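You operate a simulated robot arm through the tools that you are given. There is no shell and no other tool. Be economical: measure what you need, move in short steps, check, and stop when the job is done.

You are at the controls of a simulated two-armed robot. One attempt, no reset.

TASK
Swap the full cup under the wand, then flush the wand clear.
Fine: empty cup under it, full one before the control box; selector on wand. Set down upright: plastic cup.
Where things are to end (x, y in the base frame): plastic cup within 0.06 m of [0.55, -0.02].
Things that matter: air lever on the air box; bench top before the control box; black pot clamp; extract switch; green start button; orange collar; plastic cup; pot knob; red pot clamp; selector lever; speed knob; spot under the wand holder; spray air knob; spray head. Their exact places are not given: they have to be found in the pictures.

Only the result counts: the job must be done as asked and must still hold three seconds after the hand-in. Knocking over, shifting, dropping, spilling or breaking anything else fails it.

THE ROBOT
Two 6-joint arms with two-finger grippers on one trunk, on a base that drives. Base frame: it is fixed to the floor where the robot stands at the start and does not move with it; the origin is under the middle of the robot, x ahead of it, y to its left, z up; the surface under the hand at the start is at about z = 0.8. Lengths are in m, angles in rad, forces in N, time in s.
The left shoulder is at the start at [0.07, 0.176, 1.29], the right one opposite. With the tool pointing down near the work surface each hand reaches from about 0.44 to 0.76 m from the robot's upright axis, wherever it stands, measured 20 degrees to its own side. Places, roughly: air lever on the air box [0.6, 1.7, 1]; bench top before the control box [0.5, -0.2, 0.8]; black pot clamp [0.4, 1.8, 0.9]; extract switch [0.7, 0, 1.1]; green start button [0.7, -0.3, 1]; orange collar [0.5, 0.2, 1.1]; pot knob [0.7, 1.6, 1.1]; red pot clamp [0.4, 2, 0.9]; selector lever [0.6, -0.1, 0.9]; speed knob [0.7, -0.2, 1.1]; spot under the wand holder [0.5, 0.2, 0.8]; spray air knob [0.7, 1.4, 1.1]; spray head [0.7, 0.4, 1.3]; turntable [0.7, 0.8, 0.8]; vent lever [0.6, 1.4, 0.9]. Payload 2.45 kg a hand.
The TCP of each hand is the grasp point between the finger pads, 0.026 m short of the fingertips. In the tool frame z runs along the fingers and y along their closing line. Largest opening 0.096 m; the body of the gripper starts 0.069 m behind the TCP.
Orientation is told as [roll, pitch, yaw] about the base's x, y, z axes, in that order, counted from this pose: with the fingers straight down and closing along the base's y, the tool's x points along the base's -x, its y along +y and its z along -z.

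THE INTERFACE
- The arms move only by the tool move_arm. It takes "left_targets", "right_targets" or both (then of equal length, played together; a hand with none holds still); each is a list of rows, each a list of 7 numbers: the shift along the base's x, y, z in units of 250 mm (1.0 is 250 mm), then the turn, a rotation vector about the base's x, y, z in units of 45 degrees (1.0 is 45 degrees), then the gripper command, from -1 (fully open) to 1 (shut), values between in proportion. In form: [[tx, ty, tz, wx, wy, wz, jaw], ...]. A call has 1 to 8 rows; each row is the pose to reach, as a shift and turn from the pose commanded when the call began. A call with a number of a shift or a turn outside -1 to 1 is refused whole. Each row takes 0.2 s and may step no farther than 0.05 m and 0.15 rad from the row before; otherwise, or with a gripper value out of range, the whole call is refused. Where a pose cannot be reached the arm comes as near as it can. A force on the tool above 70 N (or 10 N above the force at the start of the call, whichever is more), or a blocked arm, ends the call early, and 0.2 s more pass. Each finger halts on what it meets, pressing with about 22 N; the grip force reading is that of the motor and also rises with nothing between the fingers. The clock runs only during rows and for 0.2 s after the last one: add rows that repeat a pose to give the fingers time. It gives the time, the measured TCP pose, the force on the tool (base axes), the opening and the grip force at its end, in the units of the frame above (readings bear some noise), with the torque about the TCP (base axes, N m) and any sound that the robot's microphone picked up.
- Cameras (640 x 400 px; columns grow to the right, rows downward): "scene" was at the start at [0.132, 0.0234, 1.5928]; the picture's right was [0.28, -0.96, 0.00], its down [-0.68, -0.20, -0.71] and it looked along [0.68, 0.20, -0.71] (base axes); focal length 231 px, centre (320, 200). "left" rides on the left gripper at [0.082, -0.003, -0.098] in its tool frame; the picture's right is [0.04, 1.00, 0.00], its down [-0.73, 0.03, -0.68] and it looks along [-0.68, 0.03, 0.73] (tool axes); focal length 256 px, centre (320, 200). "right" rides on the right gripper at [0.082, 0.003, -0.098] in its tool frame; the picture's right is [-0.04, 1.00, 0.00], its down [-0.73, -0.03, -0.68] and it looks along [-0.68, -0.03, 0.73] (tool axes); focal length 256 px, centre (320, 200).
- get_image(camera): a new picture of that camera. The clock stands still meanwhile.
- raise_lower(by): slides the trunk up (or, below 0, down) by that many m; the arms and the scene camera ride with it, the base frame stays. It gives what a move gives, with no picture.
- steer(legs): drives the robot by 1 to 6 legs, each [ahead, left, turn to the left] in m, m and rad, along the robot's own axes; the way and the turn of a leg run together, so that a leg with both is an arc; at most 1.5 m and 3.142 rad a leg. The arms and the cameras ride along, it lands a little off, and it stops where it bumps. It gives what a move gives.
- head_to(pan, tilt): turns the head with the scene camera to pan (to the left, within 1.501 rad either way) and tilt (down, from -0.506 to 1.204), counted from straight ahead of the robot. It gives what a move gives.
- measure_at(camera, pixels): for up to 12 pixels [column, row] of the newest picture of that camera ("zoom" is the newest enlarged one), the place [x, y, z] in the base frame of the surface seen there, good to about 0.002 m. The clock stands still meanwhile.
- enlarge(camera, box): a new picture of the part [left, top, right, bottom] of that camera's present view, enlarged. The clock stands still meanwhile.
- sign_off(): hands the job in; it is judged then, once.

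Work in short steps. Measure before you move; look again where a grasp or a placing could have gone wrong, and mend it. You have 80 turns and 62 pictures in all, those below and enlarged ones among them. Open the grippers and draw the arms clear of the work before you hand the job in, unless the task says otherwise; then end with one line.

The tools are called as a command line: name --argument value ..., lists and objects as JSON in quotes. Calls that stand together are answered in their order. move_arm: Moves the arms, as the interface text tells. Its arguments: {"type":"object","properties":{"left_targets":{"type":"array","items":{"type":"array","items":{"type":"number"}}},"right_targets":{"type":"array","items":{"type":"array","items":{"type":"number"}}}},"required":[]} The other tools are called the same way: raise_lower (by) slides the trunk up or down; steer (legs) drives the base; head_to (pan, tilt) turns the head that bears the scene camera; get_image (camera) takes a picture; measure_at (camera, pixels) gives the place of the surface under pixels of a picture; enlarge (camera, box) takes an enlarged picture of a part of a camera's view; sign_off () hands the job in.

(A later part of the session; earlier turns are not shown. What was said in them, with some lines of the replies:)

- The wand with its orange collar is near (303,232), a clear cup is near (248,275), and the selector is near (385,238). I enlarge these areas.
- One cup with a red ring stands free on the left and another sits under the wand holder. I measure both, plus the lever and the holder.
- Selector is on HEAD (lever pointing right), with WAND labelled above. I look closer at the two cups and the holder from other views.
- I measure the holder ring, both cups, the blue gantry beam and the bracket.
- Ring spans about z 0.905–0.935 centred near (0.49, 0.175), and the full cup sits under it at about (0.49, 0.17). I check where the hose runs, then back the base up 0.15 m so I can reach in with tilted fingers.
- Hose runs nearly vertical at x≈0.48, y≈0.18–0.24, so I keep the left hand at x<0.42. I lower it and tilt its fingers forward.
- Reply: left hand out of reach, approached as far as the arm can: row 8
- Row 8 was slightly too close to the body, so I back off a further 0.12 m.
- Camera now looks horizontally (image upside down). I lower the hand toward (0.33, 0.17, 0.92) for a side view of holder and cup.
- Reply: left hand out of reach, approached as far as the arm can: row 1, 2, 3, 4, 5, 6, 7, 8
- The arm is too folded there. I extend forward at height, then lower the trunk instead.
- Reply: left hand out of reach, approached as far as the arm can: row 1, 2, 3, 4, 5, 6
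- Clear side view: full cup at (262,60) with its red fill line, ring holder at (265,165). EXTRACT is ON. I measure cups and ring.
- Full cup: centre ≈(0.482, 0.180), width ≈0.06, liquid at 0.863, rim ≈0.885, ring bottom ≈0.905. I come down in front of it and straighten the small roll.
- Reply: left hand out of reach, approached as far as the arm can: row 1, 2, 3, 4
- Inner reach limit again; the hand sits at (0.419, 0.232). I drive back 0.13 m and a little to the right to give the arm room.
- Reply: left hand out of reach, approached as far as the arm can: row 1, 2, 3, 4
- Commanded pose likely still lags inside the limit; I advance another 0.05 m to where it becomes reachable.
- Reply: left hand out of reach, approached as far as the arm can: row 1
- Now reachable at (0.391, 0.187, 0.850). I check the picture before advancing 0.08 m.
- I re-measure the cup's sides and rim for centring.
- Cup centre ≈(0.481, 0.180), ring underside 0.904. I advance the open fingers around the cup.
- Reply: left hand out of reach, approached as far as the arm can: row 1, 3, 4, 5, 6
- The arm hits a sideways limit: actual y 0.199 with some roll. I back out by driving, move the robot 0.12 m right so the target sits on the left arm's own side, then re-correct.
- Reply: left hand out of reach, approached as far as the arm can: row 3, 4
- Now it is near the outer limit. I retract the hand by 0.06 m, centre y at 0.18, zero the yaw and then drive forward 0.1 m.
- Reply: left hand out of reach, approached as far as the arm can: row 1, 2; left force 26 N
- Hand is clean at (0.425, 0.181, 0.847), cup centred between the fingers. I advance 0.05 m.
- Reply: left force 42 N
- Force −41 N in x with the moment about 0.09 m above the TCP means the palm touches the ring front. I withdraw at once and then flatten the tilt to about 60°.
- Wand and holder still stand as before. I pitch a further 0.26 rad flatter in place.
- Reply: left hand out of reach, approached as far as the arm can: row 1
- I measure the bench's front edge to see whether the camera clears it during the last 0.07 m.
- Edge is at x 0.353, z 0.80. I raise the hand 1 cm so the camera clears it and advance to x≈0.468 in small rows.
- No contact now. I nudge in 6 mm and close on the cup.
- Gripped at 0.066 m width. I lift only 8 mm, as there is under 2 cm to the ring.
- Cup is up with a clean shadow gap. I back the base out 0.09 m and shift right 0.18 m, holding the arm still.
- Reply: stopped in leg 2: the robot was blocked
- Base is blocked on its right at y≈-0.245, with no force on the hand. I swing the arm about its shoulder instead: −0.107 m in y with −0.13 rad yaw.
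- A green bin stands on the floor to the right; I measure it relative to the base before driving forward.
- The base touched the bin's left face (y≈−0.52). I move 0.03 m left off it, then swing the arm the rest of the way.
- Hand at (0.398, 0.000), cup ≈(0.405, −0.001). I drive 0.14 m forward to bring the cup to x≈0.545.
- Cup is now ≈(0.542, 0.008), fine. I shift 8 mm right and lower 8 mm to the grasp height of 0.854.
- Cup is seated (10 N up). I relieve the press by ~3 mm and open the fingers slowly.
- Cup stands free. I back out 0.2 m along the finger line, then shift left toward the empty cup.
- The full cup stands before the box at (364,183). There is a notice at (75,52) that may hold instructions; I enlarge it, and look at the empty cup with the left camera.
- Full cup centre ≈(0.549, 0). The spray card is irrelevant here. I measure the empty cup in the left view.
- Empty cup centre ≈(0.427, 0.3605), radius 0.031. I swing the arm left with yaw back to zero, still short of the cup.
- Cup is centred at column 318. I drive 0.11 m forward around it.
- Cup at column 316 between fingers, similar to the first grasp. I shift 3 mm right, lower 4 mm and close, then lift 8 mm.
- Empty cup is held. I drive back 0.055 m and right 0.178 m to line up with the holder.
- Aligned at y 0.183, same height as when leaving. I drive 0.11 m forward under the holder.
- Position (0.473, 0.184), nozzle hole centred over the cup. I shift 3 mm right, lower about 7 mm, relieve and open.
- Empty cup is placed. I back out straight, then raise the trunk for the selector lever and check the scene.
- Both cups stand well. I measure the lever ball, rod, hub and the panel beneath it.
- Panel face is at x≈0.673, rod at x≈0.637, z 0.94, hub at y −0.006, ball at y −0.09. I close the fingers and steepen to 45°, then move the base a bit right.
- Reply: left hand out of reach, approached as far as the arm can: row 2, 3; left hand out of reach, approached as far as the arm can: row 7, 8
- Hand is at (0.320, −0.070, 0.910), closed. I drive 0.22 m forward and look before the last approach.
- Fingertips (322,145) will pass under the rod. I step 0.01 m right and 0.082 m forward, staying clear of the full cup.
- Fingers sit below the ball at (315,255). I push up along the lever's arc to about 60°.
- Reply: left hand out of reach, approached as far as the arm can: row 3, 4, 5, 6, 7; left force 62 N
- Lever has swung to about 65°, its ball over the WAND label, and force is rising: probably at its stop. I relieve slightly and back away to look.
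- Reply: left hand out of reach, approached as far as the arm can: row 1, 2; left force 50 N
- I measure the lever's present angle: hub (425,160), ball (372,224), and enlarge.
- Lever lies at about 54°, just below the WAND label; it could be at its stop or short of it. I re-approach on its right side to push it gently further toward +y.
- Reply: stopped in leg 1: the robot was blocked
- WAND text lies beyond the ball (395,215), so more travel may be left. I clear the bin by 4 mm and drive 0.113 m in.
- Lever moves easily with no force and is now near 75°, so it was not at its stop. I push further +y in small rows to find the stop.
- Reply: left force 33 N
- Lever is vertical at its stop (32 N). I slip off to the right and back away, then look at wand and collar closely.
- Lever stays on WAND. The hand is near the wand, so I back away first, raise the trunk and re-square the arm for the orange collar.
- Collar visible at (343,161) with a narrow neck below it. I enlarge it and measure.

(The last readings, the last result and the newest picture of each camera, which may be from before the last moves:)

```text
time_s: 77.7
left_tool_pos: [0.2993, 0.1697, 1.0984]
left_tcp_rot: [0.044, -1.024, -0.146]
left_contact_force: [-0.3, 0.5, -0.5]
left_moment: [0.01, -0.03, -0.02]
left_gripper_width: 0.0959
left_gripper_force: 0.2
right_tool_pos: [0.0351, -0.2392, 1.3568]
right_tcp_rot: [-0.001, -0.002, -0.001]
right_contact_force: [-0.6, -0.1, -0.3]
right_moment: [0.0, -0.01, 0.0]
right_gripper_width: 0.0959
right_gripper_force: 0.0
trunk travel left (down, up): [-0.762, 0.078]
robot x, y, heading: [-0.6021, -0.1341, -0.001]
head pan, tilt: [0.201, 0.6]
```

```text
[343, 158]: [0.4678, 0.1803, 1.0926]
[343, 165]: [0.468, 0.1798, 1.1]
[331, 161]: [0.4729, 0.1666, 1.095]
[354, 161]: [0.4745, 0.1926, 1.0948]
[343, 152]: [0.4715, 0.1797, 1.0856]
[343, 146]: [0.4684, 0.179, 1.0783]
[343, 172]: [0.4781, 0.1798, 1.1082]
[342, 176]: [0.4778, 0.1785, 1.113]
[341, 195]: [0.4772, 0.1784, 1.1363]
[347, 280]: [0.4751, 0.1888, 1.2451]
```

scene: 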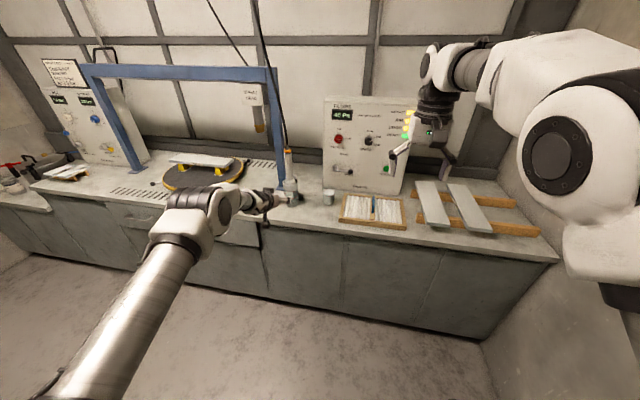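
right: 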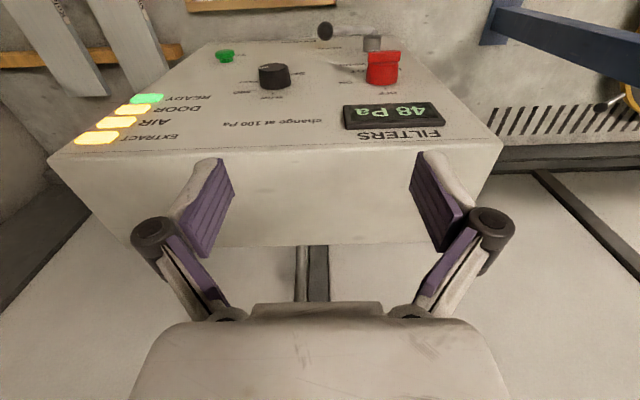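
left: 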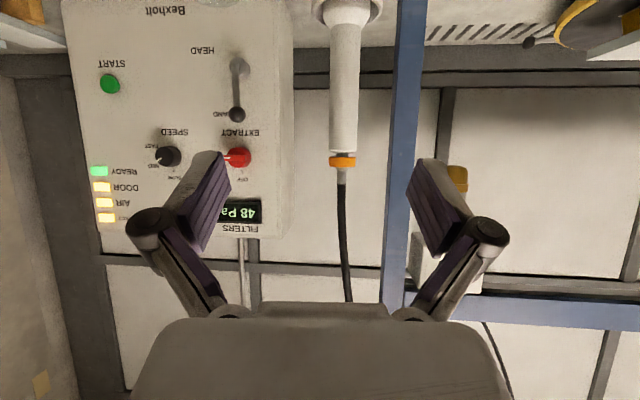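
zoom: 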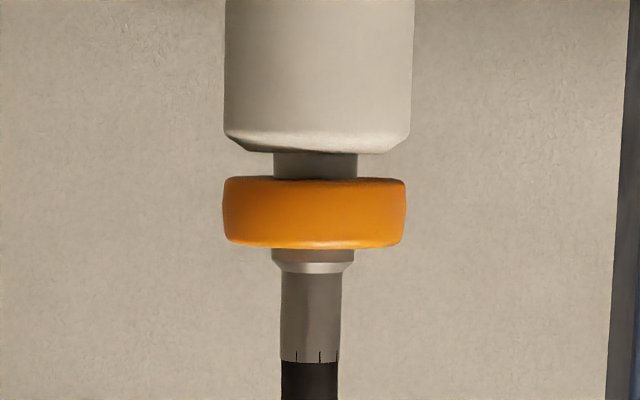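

Collar top is at z 1.101, centre (0.481, 0.180), radius 0.0135, with ~6 mm of neck below it: a press-down collar. I raise the hand above it and drive forward with open fingers to straddle the hose.

move_arm --left_targets '[[0, 0.02, 0.06, 0, 0, 0, -1], [0, 0.04, 0.12, 0, 0, 0, -1], [0, 0.052, 0.168, 0, 0, 0, -1]]'

steer --legs '[[0.145, 0, 0]]'

```text
time_s: 78.5
left_tool_pos: [0.2994, 0.1844, 1.1402]
left_tcp_rot: [0.058, -1.054, -0.153]
left_contact_force: [1.2, -0.4, -1.0]
left_moment: [-0.01, 0.0, -0.02]
left_gripper_width: 0.0958
left_gripper_force: 0.0
right_tool_pos: [0.0344, -0.239, 1.357]
right_tcp_rot: [0.0, -0.001, -0.003]
right_contact_force: [-1.0, -0.2, 0.2]
right_moment: [-0.01, -0.03, -0.02]
right_gripper_width: 0.0959
right_gripper_force: 0.0
trunk travel left (down, up): [-0.762, 0.078]
robot x, y, heading: [-0.5978, -0.1366, 0.001]
head pan, tilt: [0.201, 0.6]
```

```text
time_s: 79.9
left_tool_pos: [0.4447, 0.1864, 1.1432]
left_tcp_rot: [0.06, -1.053, -0.15]
left_contact_force: [-1.2, -1.2, 0.0]
left_moment: [-0.02, 0.02, 0.0]
left_gripper_width: 0.0961
left_gripper_force: 0.1
right_tool_pos: [0.1803, -0.2376, 1.358]
right_tcp_rot: [0.0, -0.005, 0.001]
right_contact_force: [-0.5, 1.2, -0.7]
right_moment: [0.02, -0.01, -0.02]
right_gripper_width: 0.0957
right_gripper_force: 0.1
trunk travel left (down, up): [-0.762, 0.078]
robot x, y, heading: [-0.452, -0.1342, -0.002]
head pan, tilt: [0.201, 0.6]
```

Now I advance the last 2.5 cm by arm, close to a ~18 mm gap around the hose fitting and look.

move_arm --left_targets '[[0.05, -0.015, 0, 0, 0, 0, -1], [0.1, -0.015, 0, 0, 0, 0, -1], [0.1, -0.015, 0, 0, 0, 0, -0.2], [0.1, -0.015, 0, 0, 0, 0, 0.3], [0.1, -0.015, 0, 0, 0, 0, 0.62], [0.1, -0.015, 0, 0, 0, 0, 0.62]]'

get_image --camera "left"

```text
time_s: 81.3
left_tool_pos: [0.4729, 0.1801, 1.1421]
left_tcp_rot: [0.057, -1.053, -0.15]
left_contact_force: [-0.4, -0.3, 0.2]
left_moment: [0.01, 0.01, -0.03]
left_gripper_width: 0.0181
left_gripper_force: 0.0
right_tool_pos: [0.1838, -0.237, 1.3576]
right_tcp_rot: [0.001, -0.004, -0.001]
right_contact_force: [-1.1, -0.4, 0.5]
right_moment: [0.0, 0.04, 0.06]
right_gripper_width: 0.0961
right_gripper_force: 0.1
trunk travel left (down, up): [-0.762, 0.078]
robot x, y, heading: [-0.4489, -0.1281, 0.001]
head pan, tilt: [0.201, 0.6]
```

```text
7 pictures are left
```

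left: 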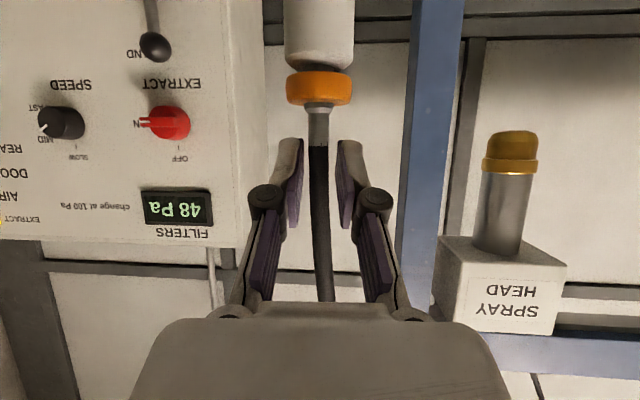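

Fingers straddle the hose centrally above the collar. I lower onto the collar and press about 6 mm, holding briefly.

move_arm --left_targets '[[0, 0, -0.04, 0, 0, 0, 0.62], [0, 0, -0.064, 0, 0, 0, 0.62], [0, 0, -0.08, 0, 0, 0, 0.62], [0, 0, -0.09, 0, 0, 0, 0.62], [0, 0, -0.1, 0, 0, 0, 0.62], [0, 0, -0.1, 0, 0, 0, 0.62]]'

```text
time_s: 82.7
left_tool_pos: [0.4703, 0.1817, 1.1202]
left_tcp_rot: [0.061, -1.055, -0.152]
left_contact_force: [2.2, -0.3, 12.9]
left_moment: [-0.17, -0.25, 0.02]
left_gripper_width: 0.018
left_gripper_force: 0.1
right_tool_pos: [0.1821, -0.2388, 1.3594]
right_tcp_rot: [0.0, -0.003, 0.001]
right_contact_force: [0.5, -0.2, 0.0]
right_moment: [0.0, -0.04, -0.02]
right_gripper_width: 0.0958
right_gripper_force: 0.1
trunk travel left (down, up): [-0.762, 0.078]
robot x, y, heading: [-0.452, -0.1324, -0.004]
head pan, tilt: [0.201, 0.6]
heard: click
```

A click was heard at 13 N. I press slightly more and hold, then look whether the wand flushes.

move_arm --left_targets '[[0, 0, -0.008, 0, 0, 0, 0.62], [0, 0, -0.012, 0, 0, 0, 0.62], [0, 0, -0.012, 0, 0, 0, 0.62], [0, 0, -0.012, 0, 0, 0, 0.62], [0, 0, -0.012, 0, 0, 0, 0.62]]'

get_image --camera "left"

```text
time_s: 83.9
left_tool_pos: [0.4701, 0.1812, 1.1189]
left_tcp_rot: [0.065, -1.059, -0.156]
left_contact_force: [2.7, -1.3, 28.6]
left_moment: [-0.36, -0.53, 0.01]
left_gripper_width: 0.0184
left_gripper_force: 0.1
right_tool_pos: [0.1789, -0.2392, 1.3593]
right_tcp_rot: [0.003, -0.002, -0.001]
right_contact_force: [0.0, -0.4, -0.4]
right_moment: [0.0, -0.01, 0.0]
right_gripper_width: 0.0963
right_gripper_force: 0.1
trunk travel left (down, up): [-0.762, 0.078]
robot x, y, heading: [-0.4486, -0.1332, -0.002]
head pan, tilt: [0.201, 0.6]
```

```text
6 pictures are left
```

left: 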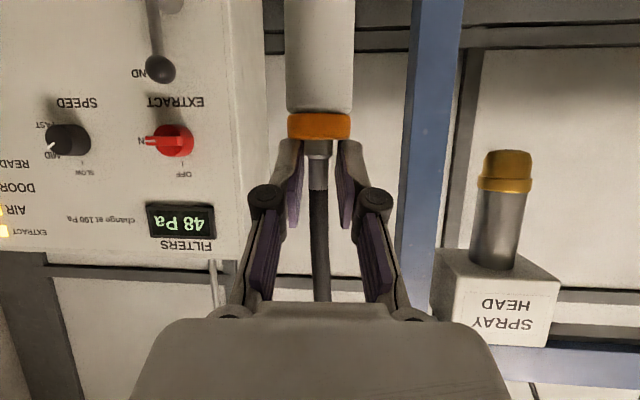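

Collar is fully home against the body. I hold about 1.6 s more and check the cup from the scene camera.

move_arm --left_targets '[[0, 0, 0, 0, 0, 0, 0.62], [0, 0, 0, 0, 0, 0, 0.62], [0, 0, 0, 0, 0, 0, 0.62], [0, 0, 0, 0, 0, 0, 0.62], [0, 0, 0, 0, 0, 0, 0.62], [0, 0, 0, 0, 0, 0, 0.62], [0, 0, 0, 0, 0, 0, 0.62]]'

enlarge --camera "scene" --box '[250, 140, 370, 230]'

```text
time_s: 85.5
left_tool_pos: [0.4688, 0.1803, 1.1203]
left_tcp_rot: [0.064, -1.06, -0.156]
left_contact_force: [3.8, -0.6, 29.6]
left_moment: [-0.35, -0.51, 0.03]
left_gripper_width: 0.0187
left_gripper_force: 0.5
right_tool_pos: [0.1787, -0.2382, 1.3599]
right_tcp_rot: [0.001, -0.004, -0.001]
right_contact_force: [0.9, 0.5, -0.1]
right_moment: [0.03, 0.04, 0.01]
right_gripper_width: 0.0962
right_gripper_force: 0.1
trunk travel left (down, up): [-0.762, 0.078]
robot x, y, heading: [-0.4503, -0.1341, -0.001]
head pan, tilt: [0.201, 0.6]
```

```text
4.44 times, centred on (310, 185) of scene
```

zoom: 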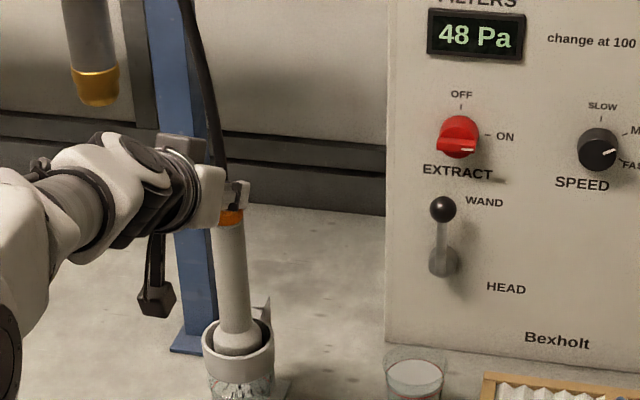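

Selector clearly reads WAND; something shimmers in the cup. I take a closer look at that cup before releasing.

enlarge --camera "scene" --box '[275, 200, 345, 244]'

```text
9.09 times, centred on (310, 222) of scene
```

zoom: 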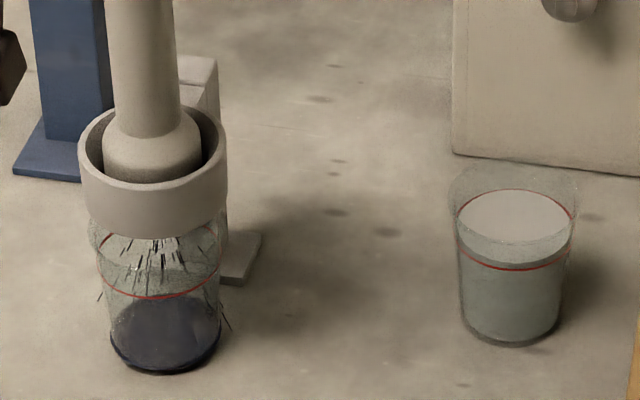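

Navy spray is still flowing into the cup, filled about a third. It must run clear without passing the red line, so I hold ~1.6 s more and look again.

move_arm --left_targets '[[0, 0, 0, 0, 0, 0, 0.62], [0, 0, 0, 0, 0, 0, 0.62], [0, 0, 0, 0, 0, 0, 0.62], [0, 0, 0, 0, 0, 0, 0.62], [0, 0, 0, 0, 0, 0, 0.62], [0, 0, 0, 0, 0, 0, 0.62], [0, 0, 0, 0, 0, 0, 0.62]]'

enlarge --camera "scene" --box '[275, 200, 345, 244]'

```text
time_s: 87.1
left_tool_pos: [0.4685, 0.1803, 1.1185]
left_tcp_rot: [0.064, -1.06, -0.156]
left_contact_force: [4.3, -0.3, 28.4]
left_moment: [-0.36, -0.53, 0.02]
left_gripper_width: 0.0188
left_gripper_force: 0.6
right_tool_pos: [0.1786, -0.2392, 1.36]
right_tcp_rot: [0.002, -0.005, 0.0]
right_contact_force: [0.9, 0.2, 1.1]
right_moment: [0.02, -0.01, 0.01]
right_gripper_width: 0.0961
right_gripper_force: 0.1
trunk travel left (down, up): [-0.762, 0.078]
robot x, y, heading: [-0.4502, -0.1362, -0.002]
head pan, tilt: [0.201, 0.6]
```

```text
9.09 times, centred on (310, 222) of scene
```

zoom: 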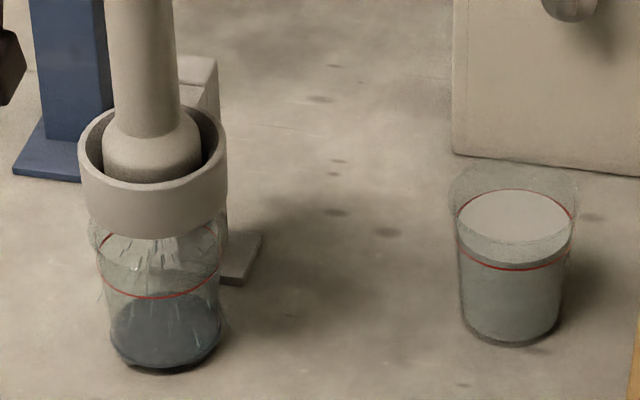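

Spray now runs clear and the level is well below the red line. I hold 0.4 s more, then lift off the collar, open and back away.

move_arm --left_targets '[[0, 0, 0, 0, 0, 0, 0.62], [0, 0, 0, 0, 0, 0, 0.62], [0, 0, 0.04, 0, 0, 0, 0.62], [0, 0, 0.09, 0, 0, 0, 0.62], [0, 0, 0.11, 0, 0, 0, 0.2], [0, 0, 0.11, 0, 0, 0, -0.5], [0, 0, 0.11, 0, 0, 0, -1], [0, 0, 0.11, 0, 0, 0, -1]]'

steer --legs '[[-0.2, 0, 0]]'

get_image --camera "left"

enlarge --camera "scene" --box '[230, 110, 390, 230]'

```text
time_s: 88.9
left_tool_pos: [0.4728, 0.1814, 1.1404]
left_tcp_rot: [0.059, -1.054, -0.149]
left_contact_force: [0.3, -0.4, 0.0]
left_moment: [-0.02, -0.02, 0.0]
left_gripper_width: 0.0959
left_gripper_force: 0.1
right_tool_pos: [0.1832, -0.2368, 1.3572]
right_tcp_rot: [0.0, -0.001, 0.0]
right_contact_force: [-0.8, 0.2, -0.1]
right_moment: [0.01, 0.01, 0.01]
right_gripper_width: 0.0959
right_gripper_force: 0.1
trunk travel left (down, up): [-0.762, 0.078]
robot x, y, heading: [-0.4484, -0.1336, -0.001]
head pan, tilt: [0.201, 0.6]
```

```text
time_s: 90.5
left_tool_pos: [0.2783, 0.1814, 1.1378]
left_tcp_rot: [0.057, -1.05, -0.148]
left_contact_force: [-0.2, -0.1, 0.9]
left_moment: [-0.01, -0.01, 0.06]
left_gripper_width: 0.0957
left_gripper_force: 0.1
right_tool_pos: [-0.0111, -0.2368, 1.3552]
right_tcp_rot: [-0.003, 0.0, 0.0]
right_contact_force: [-0.2, -0.6, 0.0]
right_moment: [0.0, 0.02, 0.0]
right_gripper_width: 0.096
right_gripper_force: 0.0
trunk travel left (down, up): [-0.762, 0.078]
robot x, y, heading: [-0.6483, -0.1336, 0.004]
head pan, tilt: [0.201, 0.6]
```

```text
2 pictures are left
```

left: 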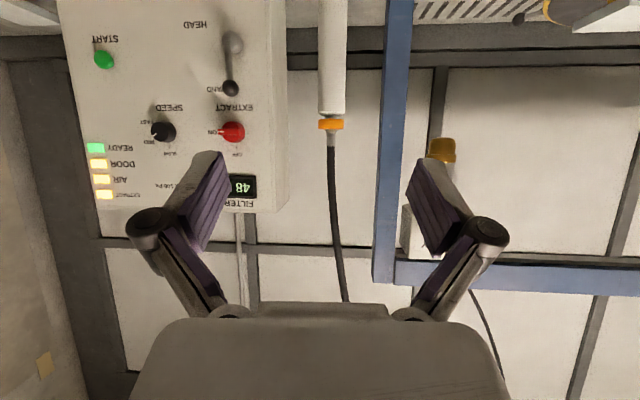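

```text
3.33 times, centred on (310, 170) of scene
```

zoom: 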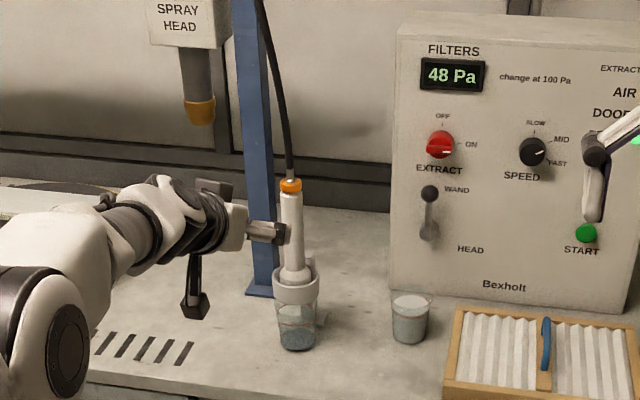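

The collar has sprung back, the spray has stopped and both cups stand upright. The selector is on WAND, and the arms are clear with grippers open, so I hand in.

sign_off

```text
The job is handed in.
```

The job is handed in. The full cup stands upright before the control box at about (0.55, 0.00), 0.02 m from its target. The other cup is under the wand, now partly filled with flush and well below its red line. The selector is on WAND, and the wand was flushed until the spray ran clear. While reaching in, the left palm bumped the wand holder (41 N) and the base touched the green floor bin twice. The holder and wand stood as before; I did not re-check the bin's position.
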